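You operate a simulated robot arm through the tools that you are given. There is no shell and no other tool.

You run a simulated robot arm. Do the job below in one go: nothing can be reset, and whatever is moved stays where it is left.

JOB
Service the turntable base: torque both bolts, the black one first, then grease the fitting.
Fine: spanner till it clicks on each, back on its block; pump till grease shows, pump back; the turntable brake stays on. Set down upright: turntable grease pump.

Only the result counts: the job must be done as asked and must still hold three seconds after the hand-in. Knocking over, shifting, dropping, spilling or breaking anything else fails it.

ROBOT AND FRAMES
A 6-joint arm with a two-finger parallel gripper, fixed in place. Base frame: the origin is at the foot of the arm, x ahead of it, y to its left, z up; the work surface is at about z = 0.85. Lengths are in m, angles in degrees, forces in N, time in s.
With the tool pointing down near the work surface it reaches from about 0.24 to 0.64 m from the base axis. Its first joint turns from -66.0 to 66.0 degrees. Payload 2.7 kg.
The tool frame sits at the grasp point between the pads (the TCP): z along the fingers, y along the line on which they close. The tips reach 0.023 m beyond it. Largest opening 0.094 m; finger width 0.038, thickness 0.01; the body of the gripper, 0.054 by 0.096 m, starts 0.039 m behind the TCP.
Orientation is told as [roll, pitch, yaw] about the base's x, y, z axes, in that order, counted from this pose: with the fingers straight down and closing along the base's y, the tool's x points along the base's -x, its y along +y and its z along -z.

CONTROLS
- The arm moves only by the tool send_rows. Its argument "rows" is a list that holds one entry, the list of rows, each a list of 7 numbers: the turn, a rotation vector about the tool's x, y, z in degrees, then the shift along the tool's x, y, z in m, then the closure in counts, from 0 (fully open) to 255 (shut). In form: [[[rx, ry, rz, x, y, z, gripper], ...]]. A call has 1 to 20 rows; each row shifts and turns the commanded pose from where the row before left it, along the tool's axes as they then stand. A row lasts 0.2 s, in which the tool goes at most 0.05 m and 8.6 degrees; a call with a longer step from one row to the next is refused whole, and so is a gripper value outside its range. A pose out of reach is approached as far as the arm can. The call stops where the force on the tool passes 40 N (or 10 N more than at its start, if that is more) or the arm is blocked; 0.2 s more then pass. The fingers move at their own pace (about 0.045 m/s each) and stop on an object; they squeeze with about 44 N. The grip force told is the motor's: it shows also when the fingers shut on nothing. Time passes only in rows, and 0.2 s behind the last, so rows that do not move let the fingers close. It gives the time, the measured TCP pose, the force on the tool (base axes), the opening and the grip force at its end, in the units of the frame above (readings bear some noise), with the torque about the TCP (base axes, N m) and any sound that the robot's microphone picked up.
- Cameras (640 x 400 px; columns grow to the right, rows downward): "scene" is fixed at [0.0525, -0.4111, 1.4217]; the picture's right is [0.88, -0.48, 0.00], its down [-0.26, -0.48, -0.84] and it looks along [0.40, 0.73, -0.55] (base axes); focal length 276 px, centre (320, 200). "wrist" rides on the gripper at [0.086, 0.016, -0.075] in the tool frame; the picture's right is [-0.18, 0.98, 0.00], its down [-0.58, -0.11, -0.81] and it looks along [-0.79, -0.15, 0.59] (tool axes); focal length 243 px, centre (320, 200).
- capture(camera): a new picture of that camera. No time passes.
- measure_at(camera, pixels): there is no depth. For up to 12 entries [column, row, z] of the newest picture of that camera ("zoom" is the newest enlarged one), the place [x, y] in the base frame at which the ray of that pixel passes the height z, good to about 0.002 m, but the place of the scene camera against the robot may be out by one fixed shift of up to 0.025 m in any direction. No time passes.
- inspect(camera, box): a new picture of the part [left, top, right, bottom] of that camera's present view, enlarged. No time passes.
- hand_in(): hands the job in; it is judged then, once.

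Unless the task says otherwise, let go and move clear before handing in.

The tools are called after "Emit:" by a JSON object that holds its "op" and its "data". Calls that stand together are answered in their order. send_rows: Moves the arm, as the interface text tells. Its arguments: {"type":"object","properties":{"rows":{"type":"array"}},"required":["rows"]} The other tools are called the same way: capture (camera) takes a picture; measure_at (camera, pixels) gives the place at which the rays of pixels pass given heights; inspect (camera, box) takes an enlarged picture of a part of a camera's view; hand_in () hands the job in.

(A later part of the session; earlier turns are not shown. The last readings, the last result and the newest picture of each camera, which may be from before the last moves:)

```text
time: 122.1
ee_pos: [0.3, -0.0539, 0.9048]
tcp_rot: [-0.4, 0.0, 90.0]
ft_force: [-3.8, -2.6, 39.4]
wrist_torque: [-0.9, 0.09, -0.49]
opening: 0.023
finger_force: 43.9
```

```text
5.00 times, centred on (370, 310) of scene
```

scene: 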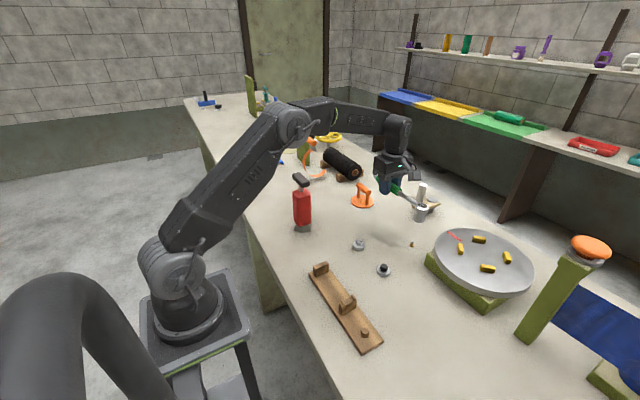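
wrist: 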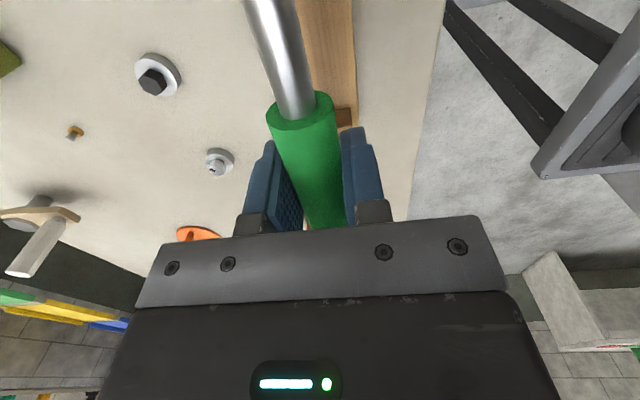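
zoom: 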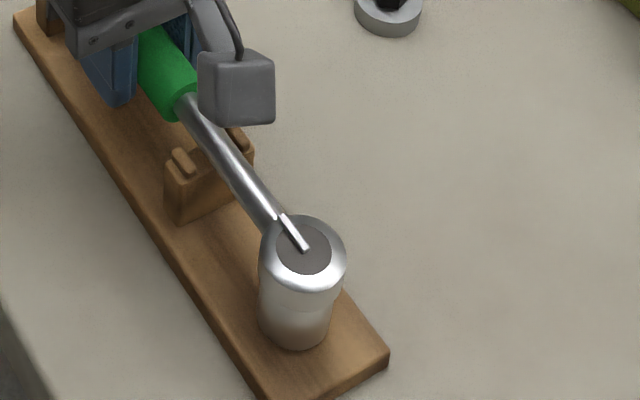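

The contact torque puts the support about 0.06 m ahead of the TCP, i.e. at the front cradle. I'll back off a little and zoom on the cradle to see whether the shaft sits between the prongs.

Emit:
{"op": "send_rows", "data": {"rows": [[[0, 0, 0, 0, 0, -0.0015, 255], [0, 0, 0, 0, 0, 0, 255]]]}}

Emit:
{"op": "inspect", "data": {"camera": "scene", "box": [336, 276, 384, 316]}}

Emit:
{"op": "inspect", "data": {"camera": "scene", "box": [346, 306, 386, 346]}}

Emit:
{"op": "capture", "data": {"camera": "wrist"}}

```text
time: 122.7
ee_pos: [0.2993, -0.0545, 0.905]
tcp_rot: [-0.1, 0.0, 90.1]
ft_force: [3.1, -8.2, 16.0]
wrist_torque: [0.94, -0.13, 0.38]
opening: 0.0228
finger_force: 44.2
```

```text
10.00 times, centred on (360, 296) of scene
```

zoom: 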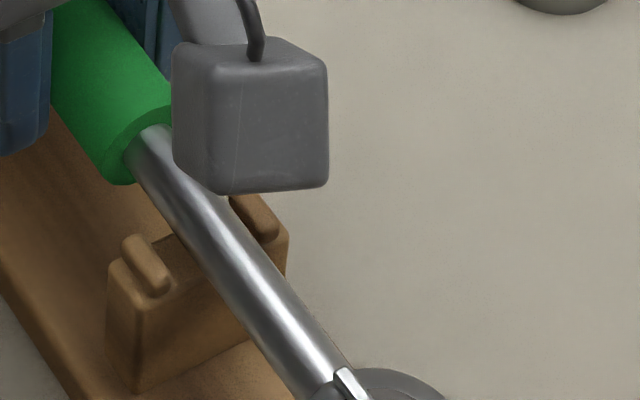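

```text
10.00 times, centred on (366, 326) of scene
```

zoom: 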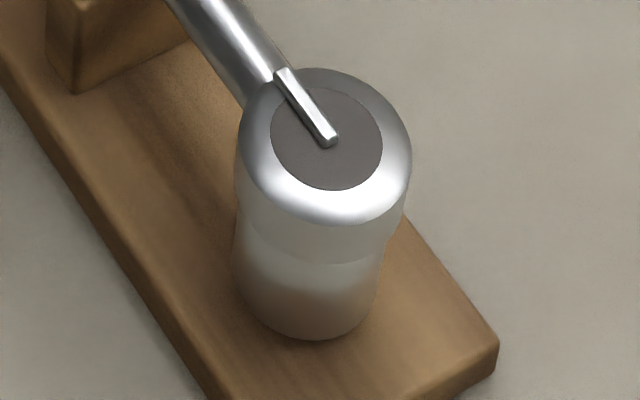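

```text
taken
```

wrist: 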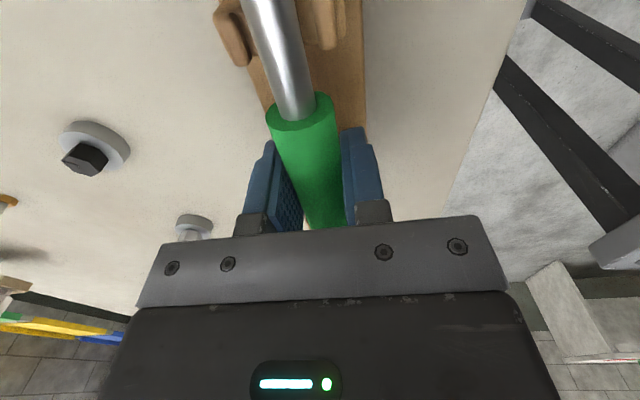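

The wrist view shows the shaft between the prongs as at the start, and the socket is down on the block. I'll relax the remaining push slightly, then open the fingers.

Emit:
{"op": "send_rows", "data": {"rows": [[[0, 0, 0, 0, 0, -0.0007, 255], [0, 0, 0, 0, 0, 0, 255], [0, 0, 0, 0, 0, 0, 255]]]}}

Emit:
{"op": "send_rows", "data": {"rows": [[[0, 0, 0, 0, 0, 0, 190], [0, 0, 0, 0, 0, 0, 150], [0, 0, 0, 0, 0, 0, 80], [0, 0, 0, 0, 0, 0, 0], [0, 0, 0, 0, 0, 0, 0], [0, 0, 0, 0, 0, 0, 0], [0, 0, 0, 0, 0, 0, 0]]]}}

Emit:
{"op": "inspect", "data": {"camera": "scene", "box": [280, 220, 440, 360]}}

Emit:
{"op": "capture", "data": {"camera": "wrist"}}

```text
time: 123.5
ee_pos: [0.298, -0.0537, 0.9054]
tcp_rot: [0.2, 0.0, 89.9]
ft_force: [2.6, -3.2, -4.9]
wrist_torque: [0.33, -0.07, 0.34]
opening: 0.0234
finger_force: 44.2
```

```text
time: 125.1
ee_pos: [0.2981, -0.0539, 0.9062]
tcp_rot: [0.1, 0.0, 89.9]
ft_force: [0.4, -0.4, -0.2]
wrist_torque: [-0.03, 0.03, -0.02]
opening: 0.094
finger_force: 0.1
```

```text
2.86 times, centred on (360, 290) of scene
```

zoom: 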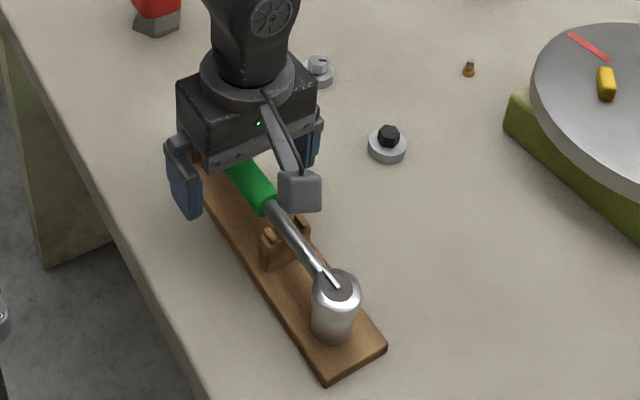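

```text
taken
```

wrist: 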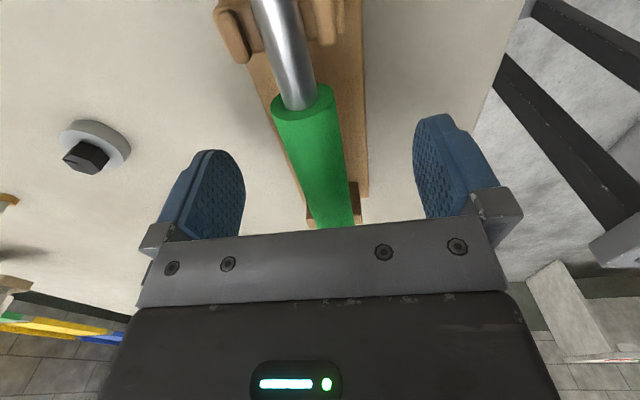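

The fingers are open and the spanner lies on its block. I'll rise straight up and check it.

Emit:
{"op": "send_rows", "data": {"rows": [[[0, 0, 0, 0, 0, -0.02, 0], [0, 0, 0, 0, 0, -0.03, 0], [0, 0, 0, 0, 0, -0.04, 0], [0, 0, 0, 0, 0, -0.04, 0], [0, 0, 0, 0.03, 0, -0.03, 0], [0, 0, 0, 0.04, 0, 0, 0], [0, 0, 0, 0.04, 0, 0, 0], [0, 0, 0, 0.035, 0, 0, 0], [0, 0, 0, 0, 0, 0, 0]]]}}

Emit:
{"op": "capture", "data": {"camera": "wrist"}}

Emit:
{"op": "inspect", "data": {"camera": "wrist", "box": [240, 0, 440, 200]}}

Emit:
{"op": "inspect", "data": {"camera": "scene", "box": [280, 220, 440, 360]}}

```text
time: 127.1
ee_pos: [0.3002, -0.1975, 1.0673]
tcp_rot: [-0.2, 0.0, 90.0]
ft_force: [-0.1, 0.0, 0.1]
wrist_torque: [0.0, 0.01, -0.03]
opening: 0.094
finger_force: 0.1
```

```text
taken
```

wrist: 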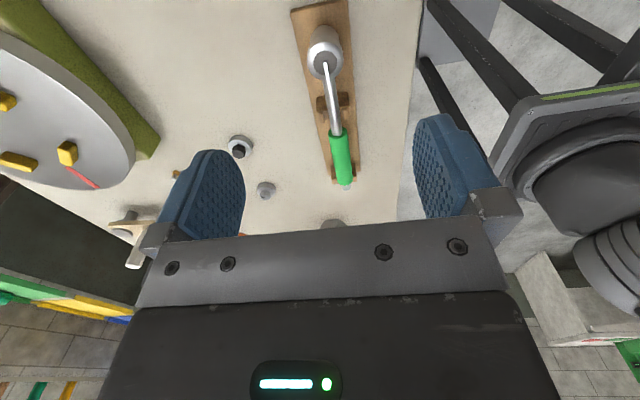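

```text
2.00 times, centred on (340, 100) of wrist
```

zoom: 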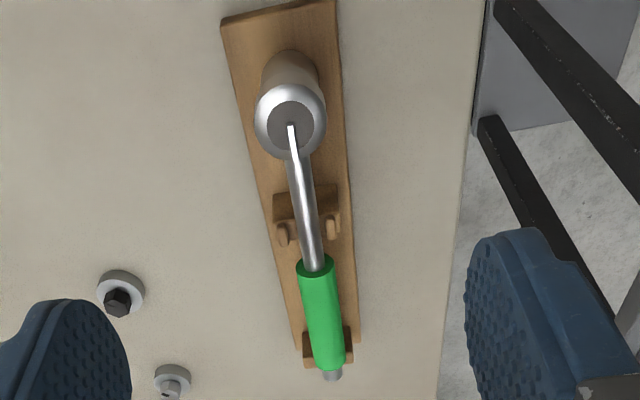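

```text
2.86 times, centred on (360, 290) of scene
```

zoom: 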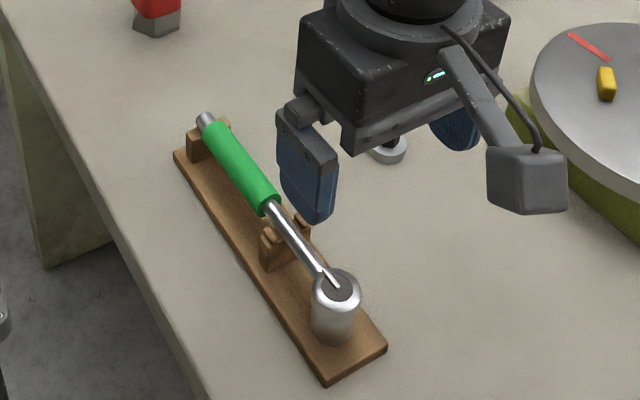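

The spanner is back on its block looking as it did originally, with the stub in the rear cradle and the socket over the peg. Next I'll move to view the grease pump with the wrist camera.

Emit:
{"op": "send_rows", "data": {"rows": [[[0, 0, 0, -0.0429, -0.0058, -0.0055, 0], [0, 0, 0, -0.0429, -0.0058, -0.0055, 0], [0, 0, 0, -0.0429, -0.0058, -0.0055, 0], [0, 0, 0, -0.0429, -0.0058, -0.0055, 0], [0, 0, 0, -0.0429, -0.0058, -0.0055, 0], [0, 0, 0, -0.0429, -0.0058, -0.0055, 0], [0, 0, 0, 0, 0, 0, 0]]]}}

Emit:
{"op": "capture", "data": {"camera": "wrist"}}

Emit:
{"op": "inspect", "data": {"camera": "wrist", "box": [240, 60, 440, 230]}}

Emit:
{"op": "inspect", "data": {"camera": "scene", "box": [260, 150, 360, 250]}}

```text
time: 128.7
ee_pos: [0.333, 0.0613, 1.1012]
tcp_rot: [0.0, 0.1, 90.0]
ft_force: [0.2, 0.2, 0.4]
wrist_torque: [-0.01, 0.01, 0.0]
opening: 0.094
finger_force: 0.0
```

```text
taken
```

wrist: 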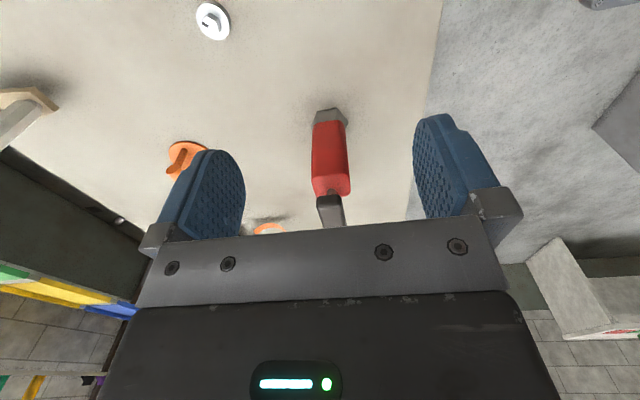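

```text
2.35 times, centred on (340, 145) of wrist
```

zoom: 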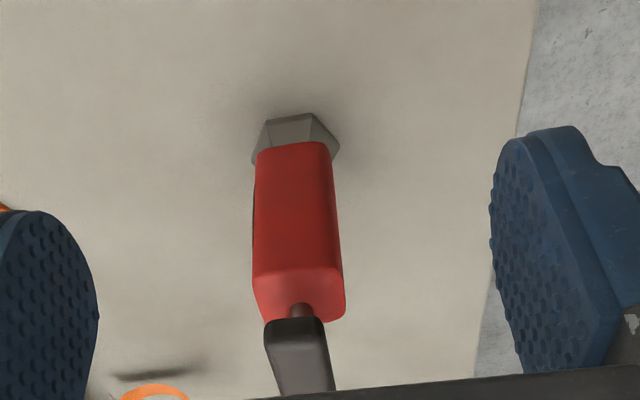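

```text
4.00 times, centred on (310, 200) of scene
```

zoom: 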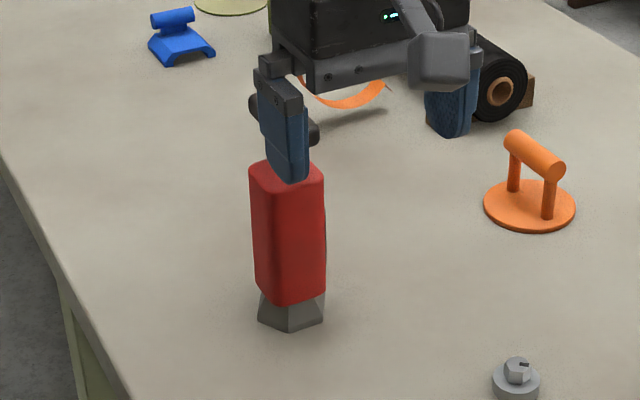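

The wrist view shows the pump as a grey hex foot at (331,115), a red body about 0.045 m wide, and a rod with a dark handle bar above at (330,210). I'll measure some points and take an orthogonal view.

Emit:
{"op": "measure_at", "data": {"camera": "wrist", "pixels": [[315, 113, 0.85], [345, 113, 0.85], [332, 115, 0.85], [312, 128, 0.87], [347, 126, 0.87], [313, 190, 0.95], [350, 188, 0.95], [331, 195, 0.95], [331, 195, 0.96], [318, 199, 0.98], [341, 197, 0.98]]}}

Emit:
{"op": "send_rows", "data": {"rows": [[[0, 0, 8.5, 0, 0, 0, 0], [0, 0, 8.5, 0, 0, 0, 0], [0, 0, 8.5, 0, 0, 0, 0], [0, 0, 8.5, 0, 0, 0, 0], [0, 0, 8.5, 0, 0, 0, 0], [0, 0, 8.5, 0, 0, 0, 0], [0, 0, 8.5, 0, 0, 0, 0], [0, 0, 8.5, 0, 0, 0, 0], [0, 0, 8.5, 0, 0, 0, 0], [0, 0, 8.5, 0, 0, 0, 0], [0, 0, 5, 0, 0, 0, 0], [0, 0, 0, 0.03, 0.04, -0.01, 0], [0, 0, 0, 0.03, 0.04, -0.01, 0], [0, 0, 0, 0.02, 0.04, -0.01, 0], [0, 0, 0, 0, 0.03, 0, 0], [0, 0, 0, 0, 0, 0, 0]]]}}

Emit:
{"op": "capture", "data": {"camera": "wrist"}}

Emit:
{"op": "inspect", "data": {"camera": "wrist", "box": [220, 0, 460, 200]}}

```text
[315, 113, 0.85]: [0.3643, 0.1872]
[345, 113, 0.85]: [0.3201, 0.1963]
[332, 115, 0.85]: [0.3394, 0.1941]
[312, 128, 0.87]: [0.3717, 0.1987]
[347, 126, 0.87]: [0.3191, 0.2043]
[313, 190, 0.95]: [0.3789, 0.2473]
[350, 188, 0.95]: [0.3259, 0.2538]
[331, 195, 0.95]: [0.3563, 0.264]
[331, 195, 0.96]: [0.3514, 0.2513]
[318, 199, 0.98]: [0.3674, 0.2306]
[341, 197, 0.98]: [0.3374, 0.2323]
```

```text
refused: row 12 steps farther than a row can; nothing moved
```

```text
taken
```

wrist: 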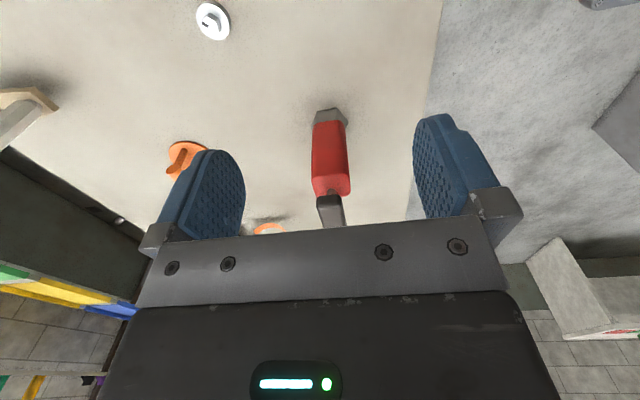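

```text
2.00 times, centred on (340, 100) of wrist
```

zoom: 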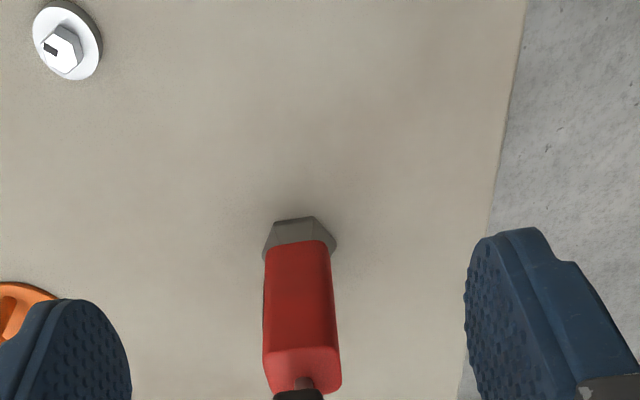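

One step was too long, so nothing moved. I'll resend the turn to yaw 0 with shorter steps.

Emit:
{"op": "send_rows", "data": {"rows": [[[0, 0, 8.5, 0, 0, 0, 0], [0, 0, 8.5, 0, 0, 0, 0], [0, 0, 8.5, 0, 0, 0, 0], [0, 0, 8.5, 0, 0, 0, 0], [0, 0, 8.5, 0, 0, 0, 0], [0, 0, 8.5, 0, 0, 0, 0], [0, 0, 8.5, 0, 0, 0, 0], [0, 0, 8.5, 0, 0, 0, 0], [0, 0, 8.5, 0, 0, 0, 0], [0, 0, 8.5, 0, 0, 0, 0], [0, 0, 5, 0, 0, 0, 0], [0, 0, 0, 0.0166, 0.0298, -0.006, 0], [0, 0, 0, 0.0166, 0.0298, -0.006, 0], [0, 0, 0, 0.0166, 0.0298, -0.006, 0], [0, 0, 0, 0.0166, 0.0298, -0.006, 0], [0, 0, 0, 0.0166, 0.0298, -0.006, 0], [0, 0, 0, 0, 0, 0, 0]]]}}

Emit:
{"op": "capture", "data": {"camera": "wrist"}}

Emit:
{"op": "inspect", "data": {"camera": "wrist", "box": [220, 0, 460, 200]}}

Emit:
{"op": "inspect", "data": {"camera": "scene", "box": [260, 150, 360, 250]}}

```text
time: 132.3
ee_pos: [0.25, 0.2072, 1.128]
tcp_rot: [-0.1, 0.0, -0.1]
ft_force: [-0.1, 0.8, -1.1]
wrist_torque: [0.01, 0.03, 0.0]
opening: 0.094
finger_force: 0.0
```

```text
taken
```

wrist: 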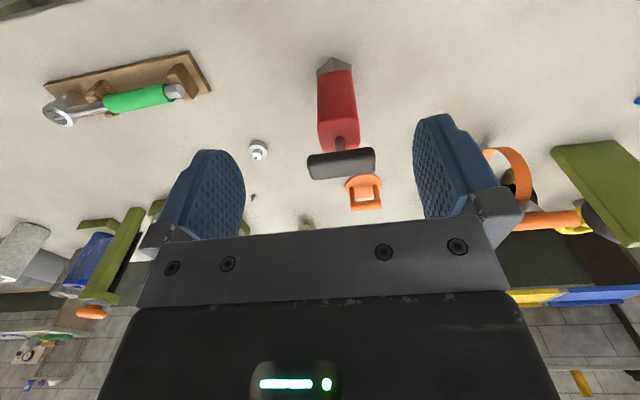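

```text
2.00 times, centred on (340, 100) of wrist
```

zoom: 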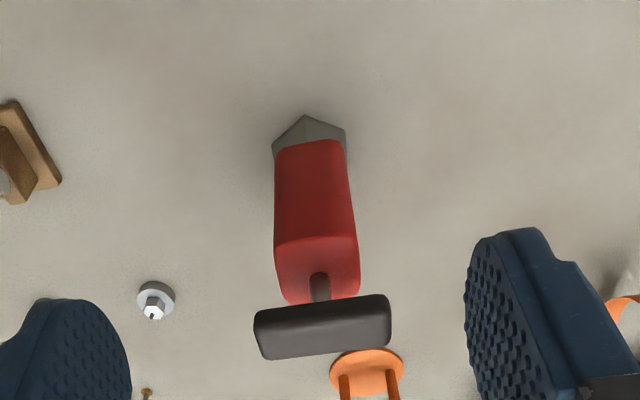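

```text
4.00 times, centred on (310, 200) of scene
```

zoom: 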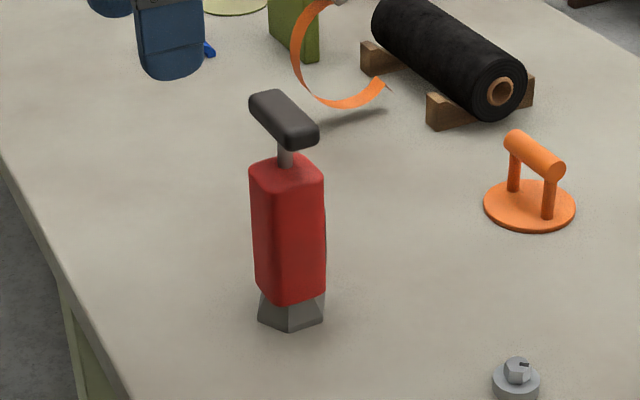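

The pump stands at about (0.343, 0.211), with its body top near z≈0.98 and a handle bar about 0.07 m long lying along y at z≈1.02. I'll take a higher view at yaw 90 to fix the bar's height and position before gripping it.

Emit:
{"op": "send_rows", "data": {"rows": [[[0, 0, -8.5, 0, 0, 0, 0], [0, 0, -8.5, 0, 0, 0, 0], [0, 0, -8.5, 0, 0, 0, 0], [0, 0, -8.5, 0, 0, 0, 0], [0, 0, -8.5, 0, 0, 0, 0], [0, 0, -8.5, 0, 0, 0, 0], [0, 0, -8.5, 0, 0, 0, 0], [0, 0, -8.5, 0, 0, 0, 0], [0, 0, -8.5, 0, 0, 0, 0], [0, 0, -8.5, 0, 0, 0, 0], [0, 0, -5, 0, 0, 0, 0], [0, 0, 0, 0.0268, -0.0225, -0.0175, 0], [0, 0, 0, 0.0268, -0.0225, -0.0175, 0], [0, 0, 0, 0.0268, -0.0225, -0.0175, 0], [0, 0, 0, 0.0268, -0.0225, -0.0175, 0], [0, 0, 0, 0, 0, 0, 0], [0, 0, 0, 0, 0, 0, 0]]]}}

Emit:
{"op": "capture", "data": {"camera": "wrist"}}

Emit:
{"op": "inspect", "data": {"camera": "wrist", "box": [260, 40, 420, 160]}}

```text
time: 135.9
ee_pos: [0.3404, 0.0999, 1.2]
tcp_rot: [0.0, 0.0, 90.0]
ft_force: [-0.9, 0.2, 0.1]
wrist_torque: [-0.02, -0.01, -0.01]
opening: 0.0941
finger_force: 0.1
```

```text
taken
```

wrist: 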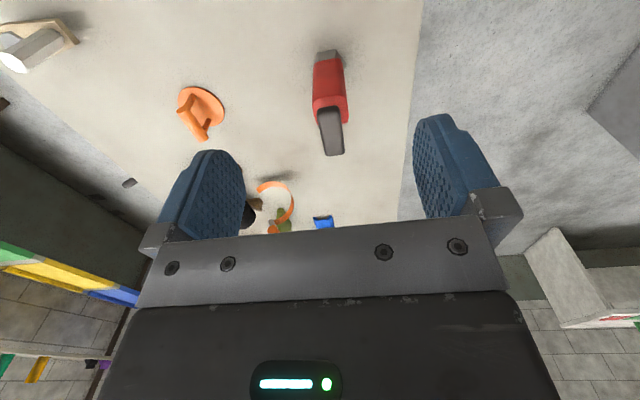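

```text
3.33 times, centred on (340, 100) of wrist
```

zoom: 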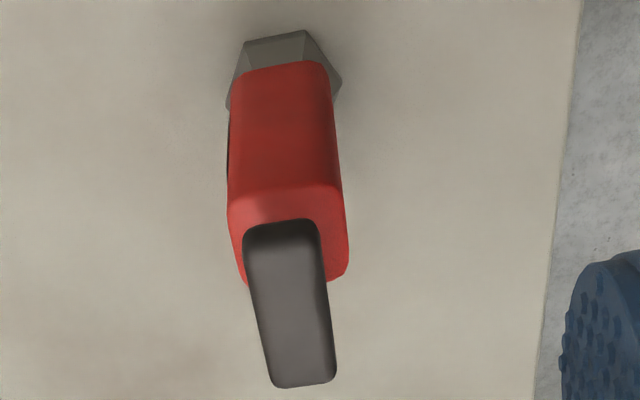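

The bar measures about 0.026 m wide and 0.066 m long, centred near (0.345, 0.210) with its top at z≈1.03. I'll move over it and lower with the fingers open around it.

Emit:
{"op": "send_rows", "data": {"rows": [[[0, 0, 0, -0.0365, -0.0015, 0, 0], [0, 0, 0, -0.0365, -0.0015, 0, 0], [0, 0, 0, -0.0366, -0.0016, 0, 0], [0, 0, 0, 0, 0, 0.04, 0], [0, 0, 0, 0, 0, 0.04, 0], [0, 0, 0, 0, 0, 0.04, 0], [0, 0, 0, 0, 0, 0.025, 0], [0, 0, 0, 0, 0, 0, 0], [0, 0, 0, 0, 0, 0, 0]]]}}

Emit:
{"op": "inspect", "data": {"camera": "scene", "box": [260, 140, 360, 240]}}

Emit:
{"op": "capture", "data": {"camera": "wrist"}}

```text
time: 137.9
ee_pos: [0.3462, 0.2116, 1.0567]
tcp_rot: [0.0, -0.1, 90.0]
ft_force: [-0.2, 0.0, -0.1]
wrist_torque: [-0.01, -0.01, 0.0]
opening: 0.0942
finger_force: 0.1
```

```text
4.00 times, centred on (310, 190) of scene
```

zoom: 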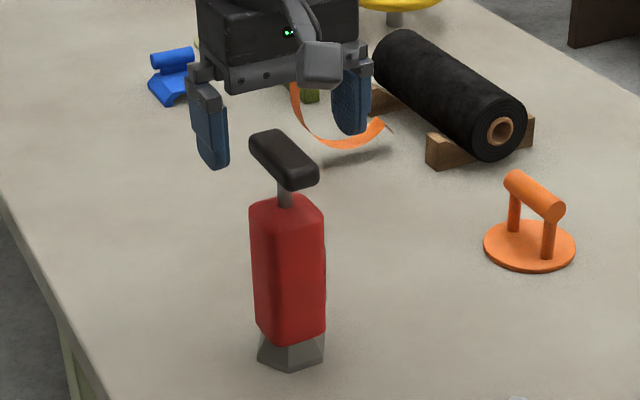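

```text
taken
```

wrist: 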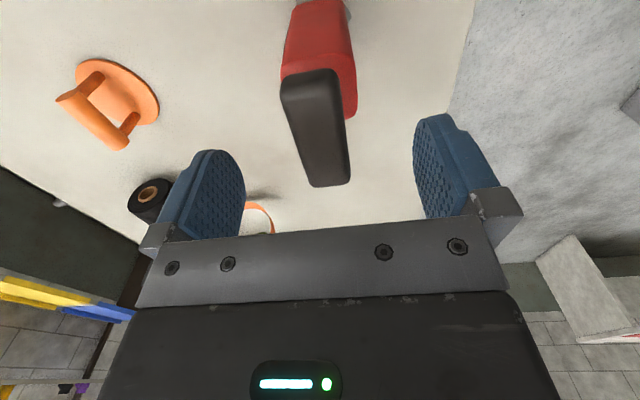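

The bar is between the fingers; in the wrist view it runs from (312,83) to (332,180). I'll measure its ends at z=1.03 to centre the grip along it.

Emit:
{"op": "measure_at", "data": {"camera": "wrist", "pixels": [[309, 82, 1.03], [309, 82, 1.03], [331, 184, 1.03], [331, 184, 1.03], [284, 85, 1.03], [335, 78, 1.03], [312, 186, 1.03], [349, 182, 1.03]]}}

Emit:
{"op": "inspect", "data": {"camera": "wrist", "box": [260, 40, 400, 200]}}

```text
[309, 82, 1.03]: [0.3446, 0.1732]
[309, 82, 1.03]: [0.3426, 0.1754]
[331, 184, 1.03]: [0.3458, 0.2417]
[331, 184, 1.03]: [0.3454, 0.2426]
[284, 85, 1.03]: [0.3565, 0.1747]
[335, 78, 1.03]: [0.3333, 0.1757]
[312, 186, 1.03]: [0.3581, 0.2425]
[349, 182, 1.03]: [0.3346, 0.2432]
```

```text
2.50 times, centred on (330, 120) of wrist
```

zoom: 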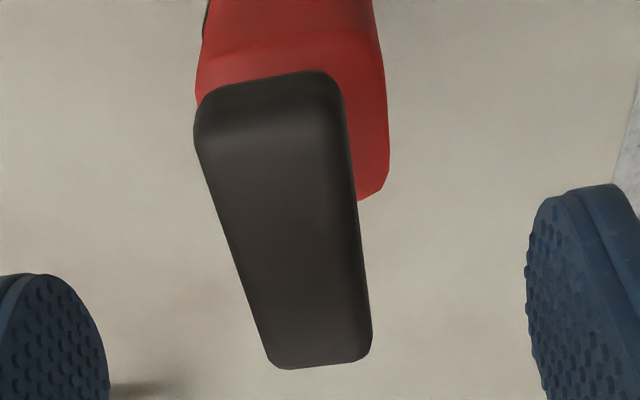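

The bar spans y 0.1745–0.242 at x≈0.345, so the grip is centred within a couple of millimetres. I'll lower the last 0.027 m and close.

Emit:
{"op": "send_rows", "data": {"rows": [[[0, 0, 0, 0, 0, 0.014, 0], [0, 0, 0, 0.001, 0, 0.013, 0], [0, 0, 0, 0, 0, 0, 0], [0, 0, 0, 0, 0, 0, 80], [0, 0, 0, 0, 0, 0, 140], [0, 0, 0, 0, 0, 0, 180], [0, 0, 0, 0, 0, 0, 220], [0, 0, 0, 0, 0, 0, 255], [0, 0, 0, 0, 0, 0, 255], [0, 0, 0, 0, 0, 0, 255]]]}}

Emit:
{"op": "inspect", "data": {"camera": "scene", "box": [260, 140, 360, 240]}}

Emit:
{"op": "capture", "data": {"camera": "wrist"}}

```text
time: 140.1
ee_pos: [0.3469, 0.2102, 1.0271]
tcp_rot: [0.0, 0.0, 90.0]
ft_force: [-1.2, -0.5, 0.1]
wrist_torque: [-0.02, -0.01, 0.02]
opening: 0.0271
finger_force: 43.7
```

```text
4.00 times, centred on (310, 190) of scene
```

zoom: 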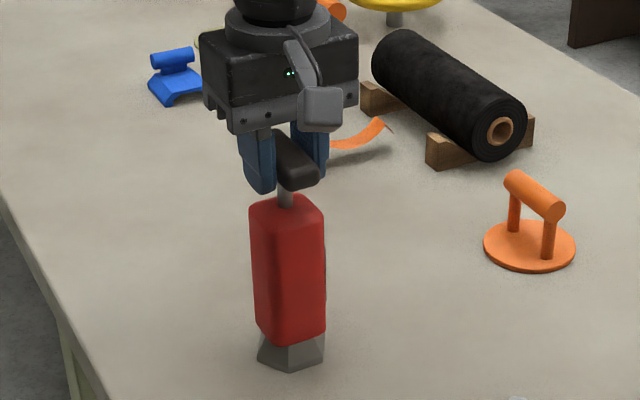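

```text
taken
```

wrist: 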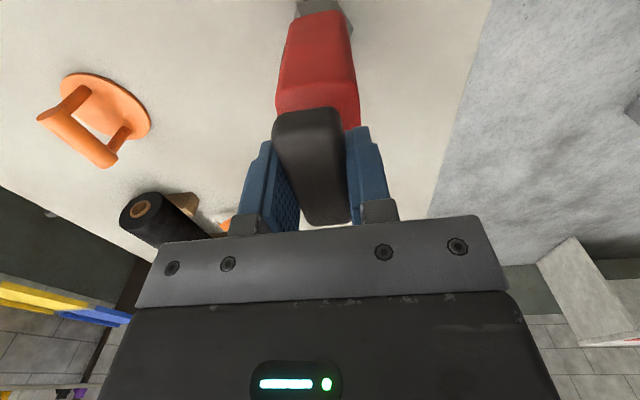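

The bar is gripped at 0.027 m opening with full squeeze and the pump hasn't shifted. I'll lift slowly and watch whether the whole pump comes up.

Emit:
{"op": "send_rows", "data": {"rows": [[[0, 0, 0, 0, 0, -0.005, 255], [0, 0, 0, 0, 0, -0.005, 255], [0, 0, 0, 0, 0, -0.01, 255], [0, 0, 0, 0, 0, 0, 255], [0, 0, 0, 0, 0, 0, 255]]]}}

Emit:
{"op": "inspect", "data": {"camera": "scene", "box": [260, 140, 360, 240]}}

```text
time: 141.3
ee_pos: [0.3462, 0.2092, 1.0475]
tcp_rot: [0.0, 0.0, 90.0]
ft_force: [0.2, 0.1, -4.3]
wrist_torque: [-0.02, -0.02, 0.03]
opening: 0.0274
finger_force: 43.9
```

```text
4.00 times, centred on (310, 190) of scene
```

zoom: 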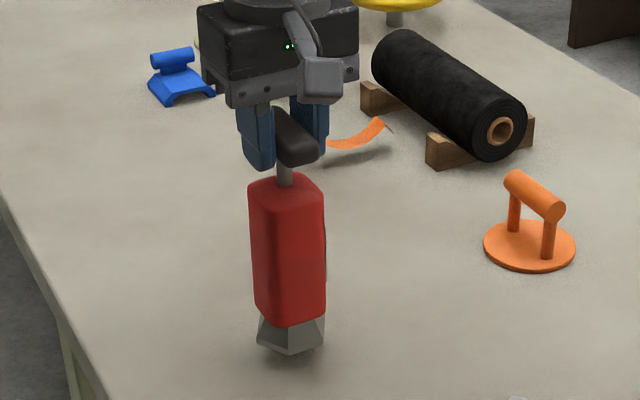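

The whole pump came up with a load of about 4 N and the rod did not extend. I'll raise it further and carry it across to above the brass fitting near (0.581, -0.0205).

Emit:
{"op": "send_rows", "data": {"rows": [[[0, 0, 0, 0, 0, -0.02, 255], [0, 0, 0, 0, 0, -0.02, 255], [0, 0, 0, 0, 0, -0.02, 255], [0, 0, 0, 0.0256, -0.026, 0, 255], [0, 0, 0, 0.0256, -0.026, 0, 255], [0, 0, 0, 0.0256, -0.026, 0, 255], [0, 0, 0, 0.0256, -0.026, 0, 255], [0, 0, 0, 0.0256, -0.026, 0, 255], [0, 0, 0, 0.0256, -0.026, 0, 255], [0, 0, 0, 0.0256, -0.026, 0, 255], [0, 0, 0, 0.0256, -0.026, 0, 255], [0, 0, 0, 0.0252, -0.027, 0, 255], [0, 0, 0, 0, 0, 0, 255], [0, 0, 0, 0, 0, 0, 255]]]}}

Emit:
{"op": "send_rows", "data": {"rows": [[[0, 0, 0, 0, 0, 0, 255]]]}}

Emit:
{"op": "capture", "data": {"camera": "scene"}}

Emit:
{"op": "inspect", "data": {"camera": "scene", "box": [370, 160, 470, 260]}}

```text
time: 144.3
ee_pos: [0.5822, -0.022, 1.1074]
tcp_rot: [0.0, 0.0, 90.1]
ft_force: [0.6, 0.3, -4.9]
wrist_torque: [-0.03, 0.02, -0.03]
opening: 0.027
finger_force: 44.3
```

```text
time: 144.7
ee_pos: [0.5812, -0.0221, 1.109]
tcp_rot: [0.1, 0.1, 90.0]
ft_force: [0.5, 0.1, -4.9]
wrist_torque: [-0.01, -0.03, 0.01]
opening: 0.027
finger_force: 44.8
```

```text
taken
```

scene: 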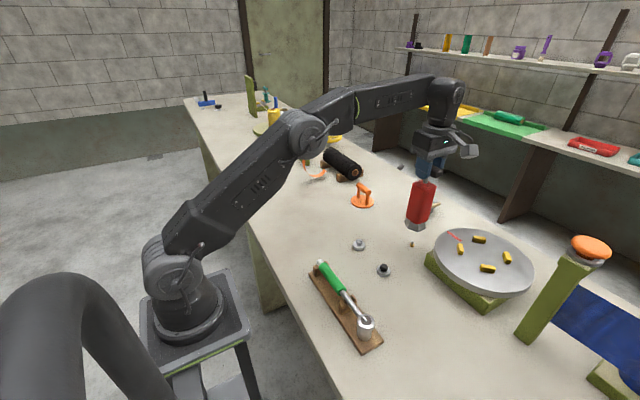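

```text
4.00 times, centred on (420, 210) of scene
```

zoom: 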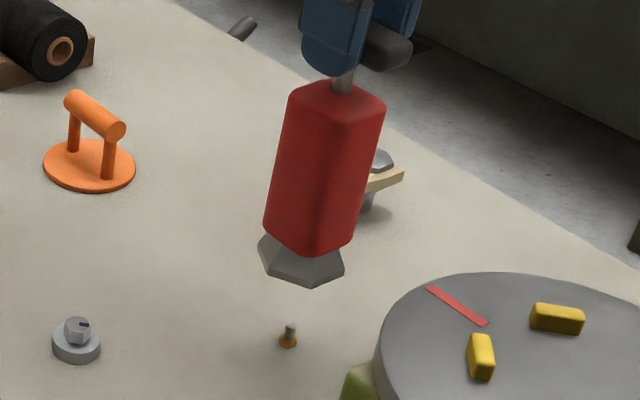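

The pump hangs about 6 cm above the fitting (fitting at zoom (289,335), base centre near (302,265)). I'll lower to about 2 cm above the tip and check the alignment more closely.

Emit:
{"op": "send_rows", "data": {"rows": [[[0, 0, 0, 0, 0, 0.015, 255], [0, 0, 0, 0, 0, 0.015, 255], [0, 0, 0, 0, 0, 0.007, 255], [0, 0, 0, 0, 0, 0, 255], [0, 0, 0, 0, 0, 0, 255]]]}}

Emit:
{"op": "inspect", "data": {"camera": "scene", "box": [392, 216, 440, 256]}}

Emit:
{"op": "capture", "data": {"camera": "wrist"}}

```text
time: 145.9
ee_pos: [0.5803, -0.0219, 1.0704]
tcp_rot: [0.1, 0.0, 90.0]
ft_force: [0.1, 0.0, -4.4]
wrist_torque: [0.0, 0.03, 0.01]
opening: 0.0267
finger_force: 44.1
```

```text
10.00 times, centred on (416, 236) of scene
```

zoom: 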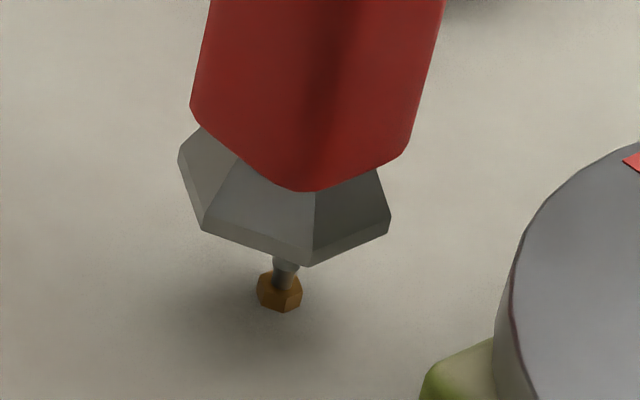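

```text
taken
```

wrist: 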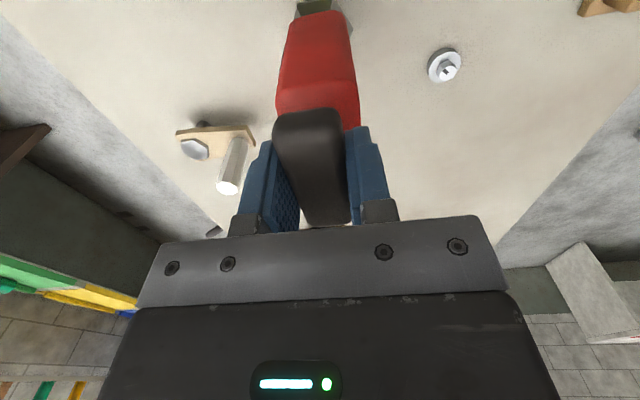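

The zoom suggests the base isn't quite over the fitting, and my earlier fix on the fitting came from a shallow view. I'll raise the pump, step aside and re-measure the fitting with the wrist camera from closer.

Emit:
{"op": "send_rows", "data": {"rows": [[[0, 0, 0, 0, 0, -0.02, 255], [0, 0, 0, 0, 0, -0.02, 255], [0, 0, 0, 0, 0, -0.02, 255], [0, 0, 0, 0.0327, 0.0367, 0, 255], [0, 0, 0, 0.0327, 0.0367, 0, 255], [0, 0, 0, 0.0327, 0.0367, 0, 255], [0, 0, 0, 0, 0, 0, 255], [0, 0, 0, 0, 0, 0, 255]]]}}

Emit:
{"op": "capture", "data": {"camera": "wrist"}}

Emit:
{"op": "inspect", "data": {"camera": "scene", "box": [392, 226, 432, 256]}}

```text
time: 147.7
ee_pos: [0.4705, -0.1198, 1.1326]
tcp_rot: [0.0, -0.1, 90.0]
ft_force: [-0.2, -0.3, -5.2]
wrist_torque: [0.01, 0.02, -0.02]
opening: 0.0273
finger_force: 43.8
```

```text
taken
```

wrist: 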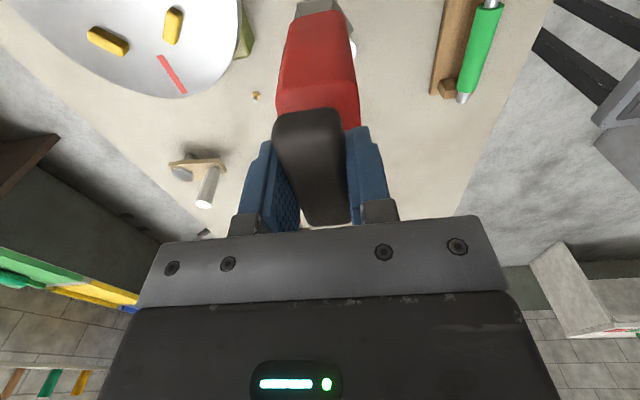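

```text
13.33 times, centred on (412, 241) of scene
```

zoom: 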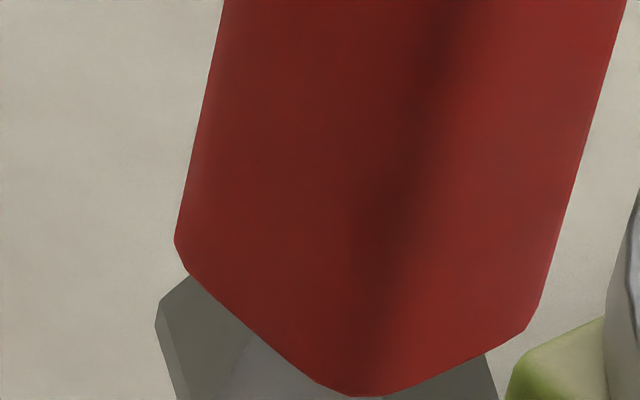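

The fitting is visible at wrist (256,95). I'll enlarge it and measure its base and tip.

Emit:
{"op": "inspect", "data": {"camera": "wrist", "box": [236, 80, 276, 110]}}

Emit:
{"op": "measure_at", "data": {"camera": "wrist", "pixels": [[256, 94, 0.857], [256, 94, 0.857], [256, 97, 0.87], [256, 97, 0.87], [256, 92, 0.85]]}}

```text
13.33 times, centred on (256, 95) of wrist
```

zoom: 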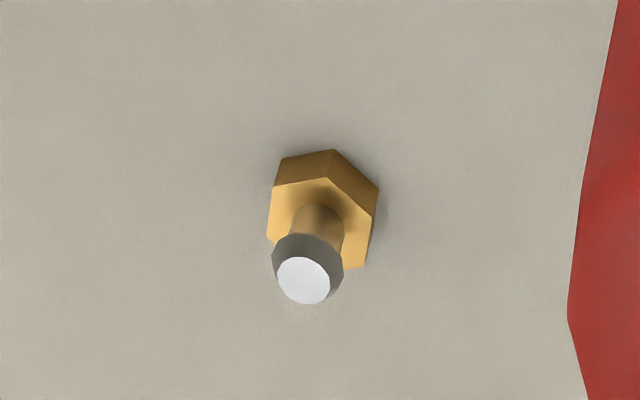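

```text
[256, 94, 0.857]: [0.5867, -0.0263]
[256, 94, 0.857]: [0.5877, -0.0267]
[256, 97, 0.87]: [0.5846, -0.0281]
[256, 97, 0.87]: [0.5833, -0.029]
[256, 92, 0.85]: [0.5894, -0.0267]
```

The tip's flat end is at zoom (304,280) and the hex top's centre at (322,222). I'll measure those exact pixels at plausible heights.

Emit:
{"op": "measure_at", "data": {"camera": "wrist", "pixels": [[256.15, 96.65, 0.857], [256.15, 96.65, 0.857], [256.15, 96.65, 0.857], [254.8, 101, 0.87], [254.8, 101, 0.87], [254.8, 101, 0.875], [254.8, 101, 0.875], [256.4, 95, 0.85], [256.4, 95, 0.85], [254.8, 101, 0.88]]}}

```text
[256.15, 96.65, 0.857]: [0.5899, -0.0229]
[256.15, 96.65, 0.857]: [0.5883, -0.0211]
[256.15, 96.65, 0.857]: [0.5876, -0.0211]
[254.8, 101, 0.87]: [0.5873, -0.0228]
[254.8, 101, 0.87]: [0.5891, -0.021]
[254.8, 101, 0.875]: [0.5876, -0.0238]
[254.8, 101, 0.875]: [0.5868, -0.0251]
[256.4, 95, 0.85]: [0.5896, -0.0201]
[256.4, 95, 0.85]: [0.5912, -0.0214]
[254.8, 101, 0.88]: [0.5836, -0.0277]
```

The closer view puts the fitting at about (0.5885, -0.0205), 7 mm further out than my first estimate, and this explains the offset. I'll move back over it with the corrected target and lower to just above the tip.

Emit:
{"op": "send_rows", "data": {"rows": [[[0, 0, 0, -0.0248, -0.0296, 0, 255], [0, 0, 0, -0.0248, -0.0296, 0, 255], [0, 0, 0, -0.0248, -0.0296, 0, 255], [0, 0, 0, -0.0249, -0.0297, 0, 255], [0, 0, 0, 0, 0, 0.02, 255], [0, 0, 0, 0, 0, 0.02, 255], [0, 0, 0, 0, 0, 0.02, 255], [0, 0, 0, 0, 0, 0, 255], [0, 0, 0, 0, 0, 0, 255]]]}}

Emit:
{"op": "send_rows", "data": {"rows": [[[0, 0, 0, 0, 0, 0, 255]]]}}

Emit:
{"op": "send_rows", "data": {"rows": [[[0, 0, 0, 0, 0, 0, 255]]]}}

Emit:
{"op": "inspect", "data": {"camera": "scene", "box": [392, 216, 440, 256]}}

```text
time: 149.7
ee_pos: [0.587, -0.0185, 1.0705]
tcp_rot: [-0.1, 0.1, 90.0]
ft_force: [0.2, -0.5, -4.6]
wrist_torque: [0.0, 0.01, -0.01]
opening: 0.0272
finger_force: 44.7
```

```text
time: 150.1
ee_pos: [0.587, -0.0189, 1.0707]
tcp_rot: [0.0, 0.0, 90.0]
ft_force: [-0.2, 0.2, -4.6]
wrist_torque: [-0.02, -0.01, 0.01]
opening: 0.027
finger_force: 43.8
```

```text
time: 150.5
ee_pos: [0.5884, -0.0196, 1.0722]
tcp_rot: [0.0, 0.1, 89.9]
ft_force: [0.7, -0.2, -4.6]
wrist_torque: [-0.02, -0.05, 0.03]
opening: 0.0272
finger_force: 44.0
```

```text
10.00 times, centred on (416, 236) of scene
```

zoom: 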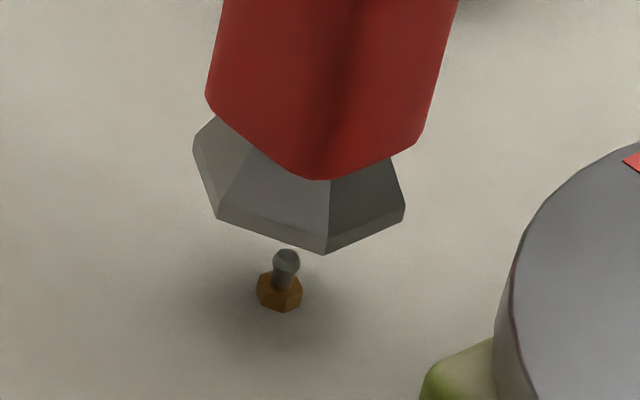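

The base is about 2 mm left of the fitting axis, which matches the position reading. I'll correct it by 1.5 mm in each direction and lower gently towards seating.

Emit:
{"op": "send_rows", "data": {"rows": [[[0, 0, 0, 0.0015, -0.0015, 0, 255], [0, 0, 0, 0, 0, 0.006, 255], [0, 0, 0, 0, 0, 0.006, 255], [0, 0, 0, 0, 0, 0.005, 255], [0, 0, 0, 0, 0, 0, 255]]]}}

Emit:
{"op": "send_rows", "data": {"rows": [[[0, 0, 0, 0, 0, 0.004, 255], [0, 0, 0, 0, 0, 0.004, 255], [0, 0, 0, 0, 0, 0, 255]]]}}

Emit:
{"op": "inspect", "data": {"camera": "scene", "box": [382, 196, 446, 256]}}

```text
time: 151.7
ee_pos: [0.5916, -0.0225, 1.0528]
tcp_rot: [0.0, -0.1, 90.1]
ft_force: [0.5, -0.3, -5.3]
wrist_torque: [0.0, -0.02, 0.0]
opening: 0.0273
finger_force: 43.6
```

```text
time: 152.5
ee_pos: [0.5893, -0.0205, 1.0445]
tcp_rot: [0.0, 0.0, 90.1]
ft_force: [-0.9, -0.9, -3.5]
wrist_torque: [0.03, -0.03, 0.02]
opening: 0.027
finger_force: 44.0
```

```text
6.67 times, centred on (414, 226) of scene
```

zoom: 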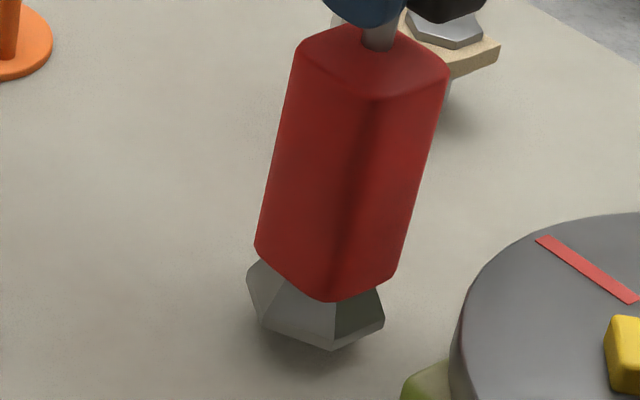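

There's no contact at TCP z=1.0445, so the tip is entering the base. I'll continue down in 3 mm steps until it rests.

Emit:
{"op": "send_rows", "data": {"rows": [[[0, 0, 0, 0, 0, 0.003, 255], [0, 0, 0, 0, 0, 0.003, 255], [0, 0, 0, 0, 0, 0, 255]]]}}

Emit:
{"op": "send_rows", "data": {"rows": [[[0, 0, 0, 0, 0, 0.003, 255], [0, 0, 0, 0, 0, 0.003, 255], [0, 0, 0, 0, 0, 0, 255]]]}}

Emit:
{"op": "send_rows", "data": {"rows": [[[0, 0, 0, 0, 0, 0.002, 255], [0, 0, 0, 0, 0, 0.002, 255], [0, 0, 0, 0, 0, 0, 255]]]}}

Emit:
{"op": "inspect", "data": {"camera": "scene", "box": [382, 196, 446, 256]}}

```text
time: 153.3
ee_pos: [0.5908, -0.0224, 1.0385]
tcp_rot: [0.0, 0.0, 90.0]
ft_force: [0.8, 0.0, -4.4]
wrist_torque: [0.01, 0.0, -0.02]
opening: 0.0271
finger_force: 44.0
```

```text
time: 154.1
ee_pos: [0.5888, -0.021, 1.0335]
tcp_rot: [0.0, 0.0, 90.0]
ft_force: [0.1, 0.7, -4.2]
wrist_torque: [0.03, 0.0, -0.02]
opening: 0.0269
finger_force: 44.5
```

```text
time: 154.9
ee_pos: [0.5894, -0.022, 1.0293]
tcp_rot: [0.0, 0.1, 90.0]
ft_force: [-0.3, -0.3, -4.9]
wrist_torque: [-0.01, 0.02, 0.0]
opening: 0.0271
finger_force: 43.9
```

```text
6.67 times, centred on (414, 226) of scene
```

zoom: 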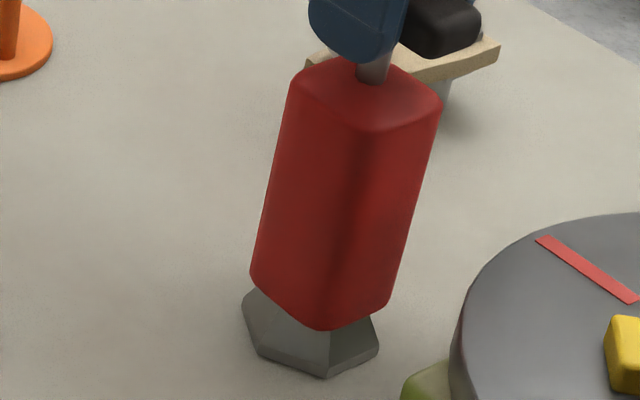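

The base has reached table level around the fitting with no obstruction. Now I'll push the handle down gently to feel the plunger stroke.

Emit:
{"op": "send_rows", "data": {"rows": [[[0, 0, 0, 0, 0, 0.002, 255], [0, 0, 0, 0, 0, 0.002, 255], [0, 0, 0, 0, 0, 0, 255]]]}}

Emit:
{"op": "send_rows", "data": {"rows": [[[0, 0, 0, 0, 0, 0.003, 255], [0, 0, 0, 0, 0, 0.003, 255], [0, 0, 0, 0, 0, 0, 255]]]}}

Emit:
{"op": "inspect", "data": {"camera": "scene", "box": [382, 196, 446, 256]}}

```text
time: 155.7
ee_pos: [0.5897, -0.0221, 1.0254]
tcp_rot: [-0.1, 0.1, 89.9]
ft_force: [-1.1, -1.2, 1.4]
wrist_torque: [-0.09, 0.05, 0.0]
opening: 0.0271
finger_force: 44.2
```

```text
time: 156.5
ee_pos: [0.589, -0.022, 1.0199]
tcp_rot: [-0.1, 0.1, 90.1]
ft_force: [0.4, -1.7, 2.2]
wrist_torque: [-0.22, -0.13, 0.04]
opening: 0.0273
finger_force: 44.5
```

```text
6.67 times, centred on (414, 226) of scene
```

zoom: 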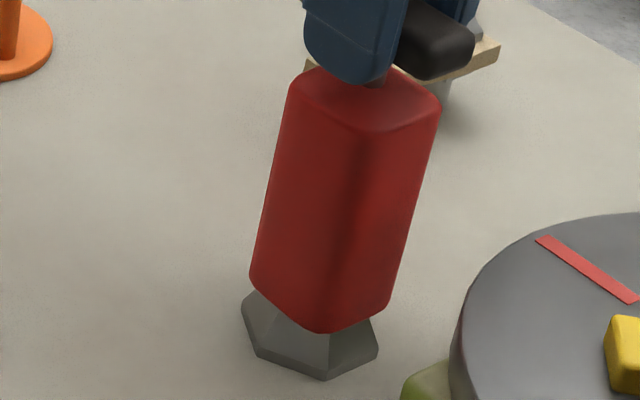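

The plunger is sliding in with only a few newtons. I'll press on in small steps until it reaches the end of its stroke.

Emit:
{"op": "send_rows", "data": {"rows": [[[0, 0, 0, 0, 0, 0.003, 255], [0, 0, 0, 0, 0, 0.003, 255], [0, 0, 0, 0, 0, 0, 255]]]}}

Emit:
{"op": "send_rows", "data": {"rows": [[[0, 0, 0, 0, 0, 0.003, 255], [0, 0, 0, 0, 0, 0.002, 255], [0, 0, 0, 0, 0, 0, 255]]]}}

Emit:
{"op": "inspect", "data": {"camera": "scene", "box": [382, 196, 446, 256]}}

```text
time: 157.3
ee_pos: [0.5898, -0.0217, 1.0134]
tcp_rot: [0.0, 0.1, 90.0]
ft_force: [1.7, -3.1, 2.4]
wrist_torque: [-0.26, -0.05, 0.03]
opening: 0.0273
finger_force: 44.2
heard: click
```

```text
time: 158.1
ee_pos: [0.5901, -0.0219, 1.0094]
tcp_rot: [0.0, 0.0, 90.0]
ft_force: [-2.0, -3.4, 4.8]
wrist_torque: [-0.28, 0.07, 0.02]
opening: 0.027
finger_force: 44.3
```

```text
6.67 times, centred on (414, 226) of scene
```

zoom: 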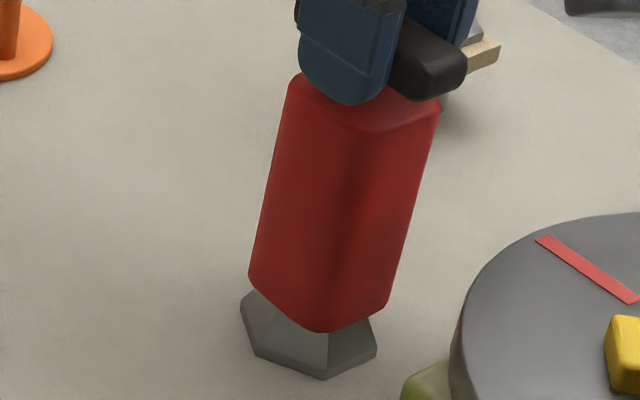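

A click was heard during the stroke, so that is one pump stroke. I'll raise the handle back to the top of its travel without lifting the base, and look for grease.

Emit:
{"op": "send_rows", "data": {"rows": [[[0, 0, 0, 0, 0, -0.005, 255], [0, 0, 0, 0, 0, -0.005, 255], [0, 0, 0, 0, 0, -0.005, 255], [0, 0, 0, 0, 0, -0.003, 255], [0, 0, 0, 0, 0, 0, 255]]]}}

Emit:
{"op": "inspect", "data": {"camera": "scene", "box": [382, 196, 446, 256]}}

Emit:
{"op": "capture", "data": {"camera": "wrist"}}

```text
time: 159.3
ee_pos: [0.5902, -0.0213, 1.0269]
tcp_rot: [0.0, 0.0, 90.0]
ft_force: [-1.4, 0.1, -1.1]
wrist_torque: [-0.07, 0.06, 0.02]
opening: 0.0272
finger_force: 44.3
```

```text
6.67 times, centred on (414, 226) of scene
```

zoom: 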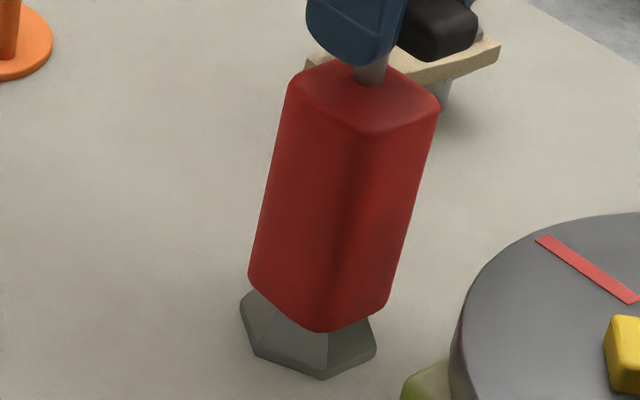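

```text
taken
```

wrist: 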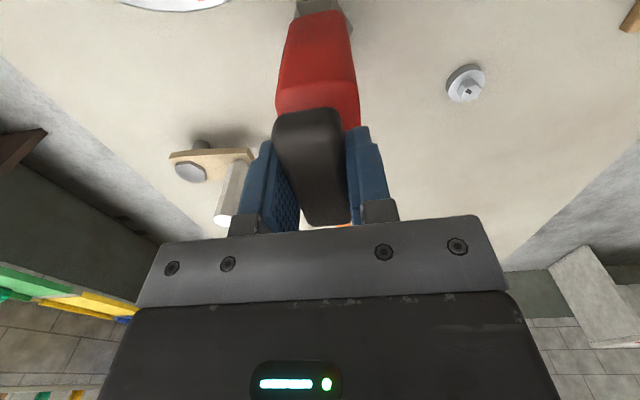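

No grease shows yet after one stroke. I'll do another full stroke down and up and look again.

Emit:
{"op": "send_rows", "data": {"rows": [[[0, 0, 0, 0, 0, 0.005, 255], [0, 0, 0, 0, 0, 0.005, 255], [0, 0, 0, 0, 0, 0.005, 255], [0, 0, 0, 0, 0, 0.003, 255], [0, 0, 0, 0, 0, 0, 255]]]}}

Emit:
{"op": "inspect", "data": {"camera": "scene", "box": [382, 206, 446, 260]}}

Emit:
{"op": "send_rows", "data": {"rows": [[[0, 0, 0, 0, 0, -0.005, 255], [0, 0, 0, 0, 0, -0.005, 255], [0, 0, 0, 0, 0, -0.005, 255], [0, 0, 0, 0, 0, -0.003, 255], [0, 0, 0, 0, 0, 0, 255]]]}}

Emit:
{"op": "inspect", "data": {"camera": "scene", "box": [382, 206, 446, 260]}}

```text
time: 160.5
ee_pos: [0.5904, -0.0222, 1.0082]
tcp_rot: [-0.2, -0.1, 90.0]
ft_force: [-2.0, 3.0, 5.3]
wrist_torque: [0.51, 0.1, 0.11]
opening: 0.027
finger_force: 44.3
heard: click
```

```text
7.41 times, centred on (414, 233) of scene
```

zoom: 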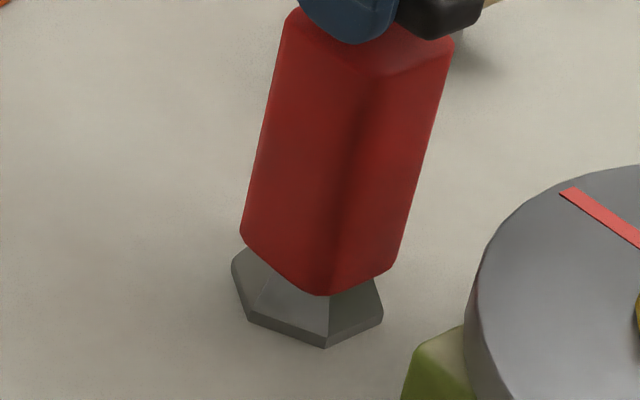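

```text
time: 161.7
ee_pos: [0.5899, -0.022, 1.027]
tcp_rot: [0.0, 0.1, 90.0]
ft_force: [-0.1, 1.7, -0.2]
wrist_torque: [0.31, 0.03, 0.06]
opening: 0.0273
finger_force: 43.9
```

```text
7.41 times, centred on (414, 233) of scene
```

zoom: 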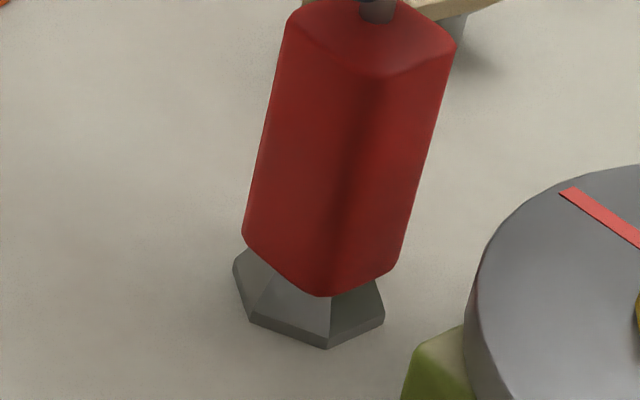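

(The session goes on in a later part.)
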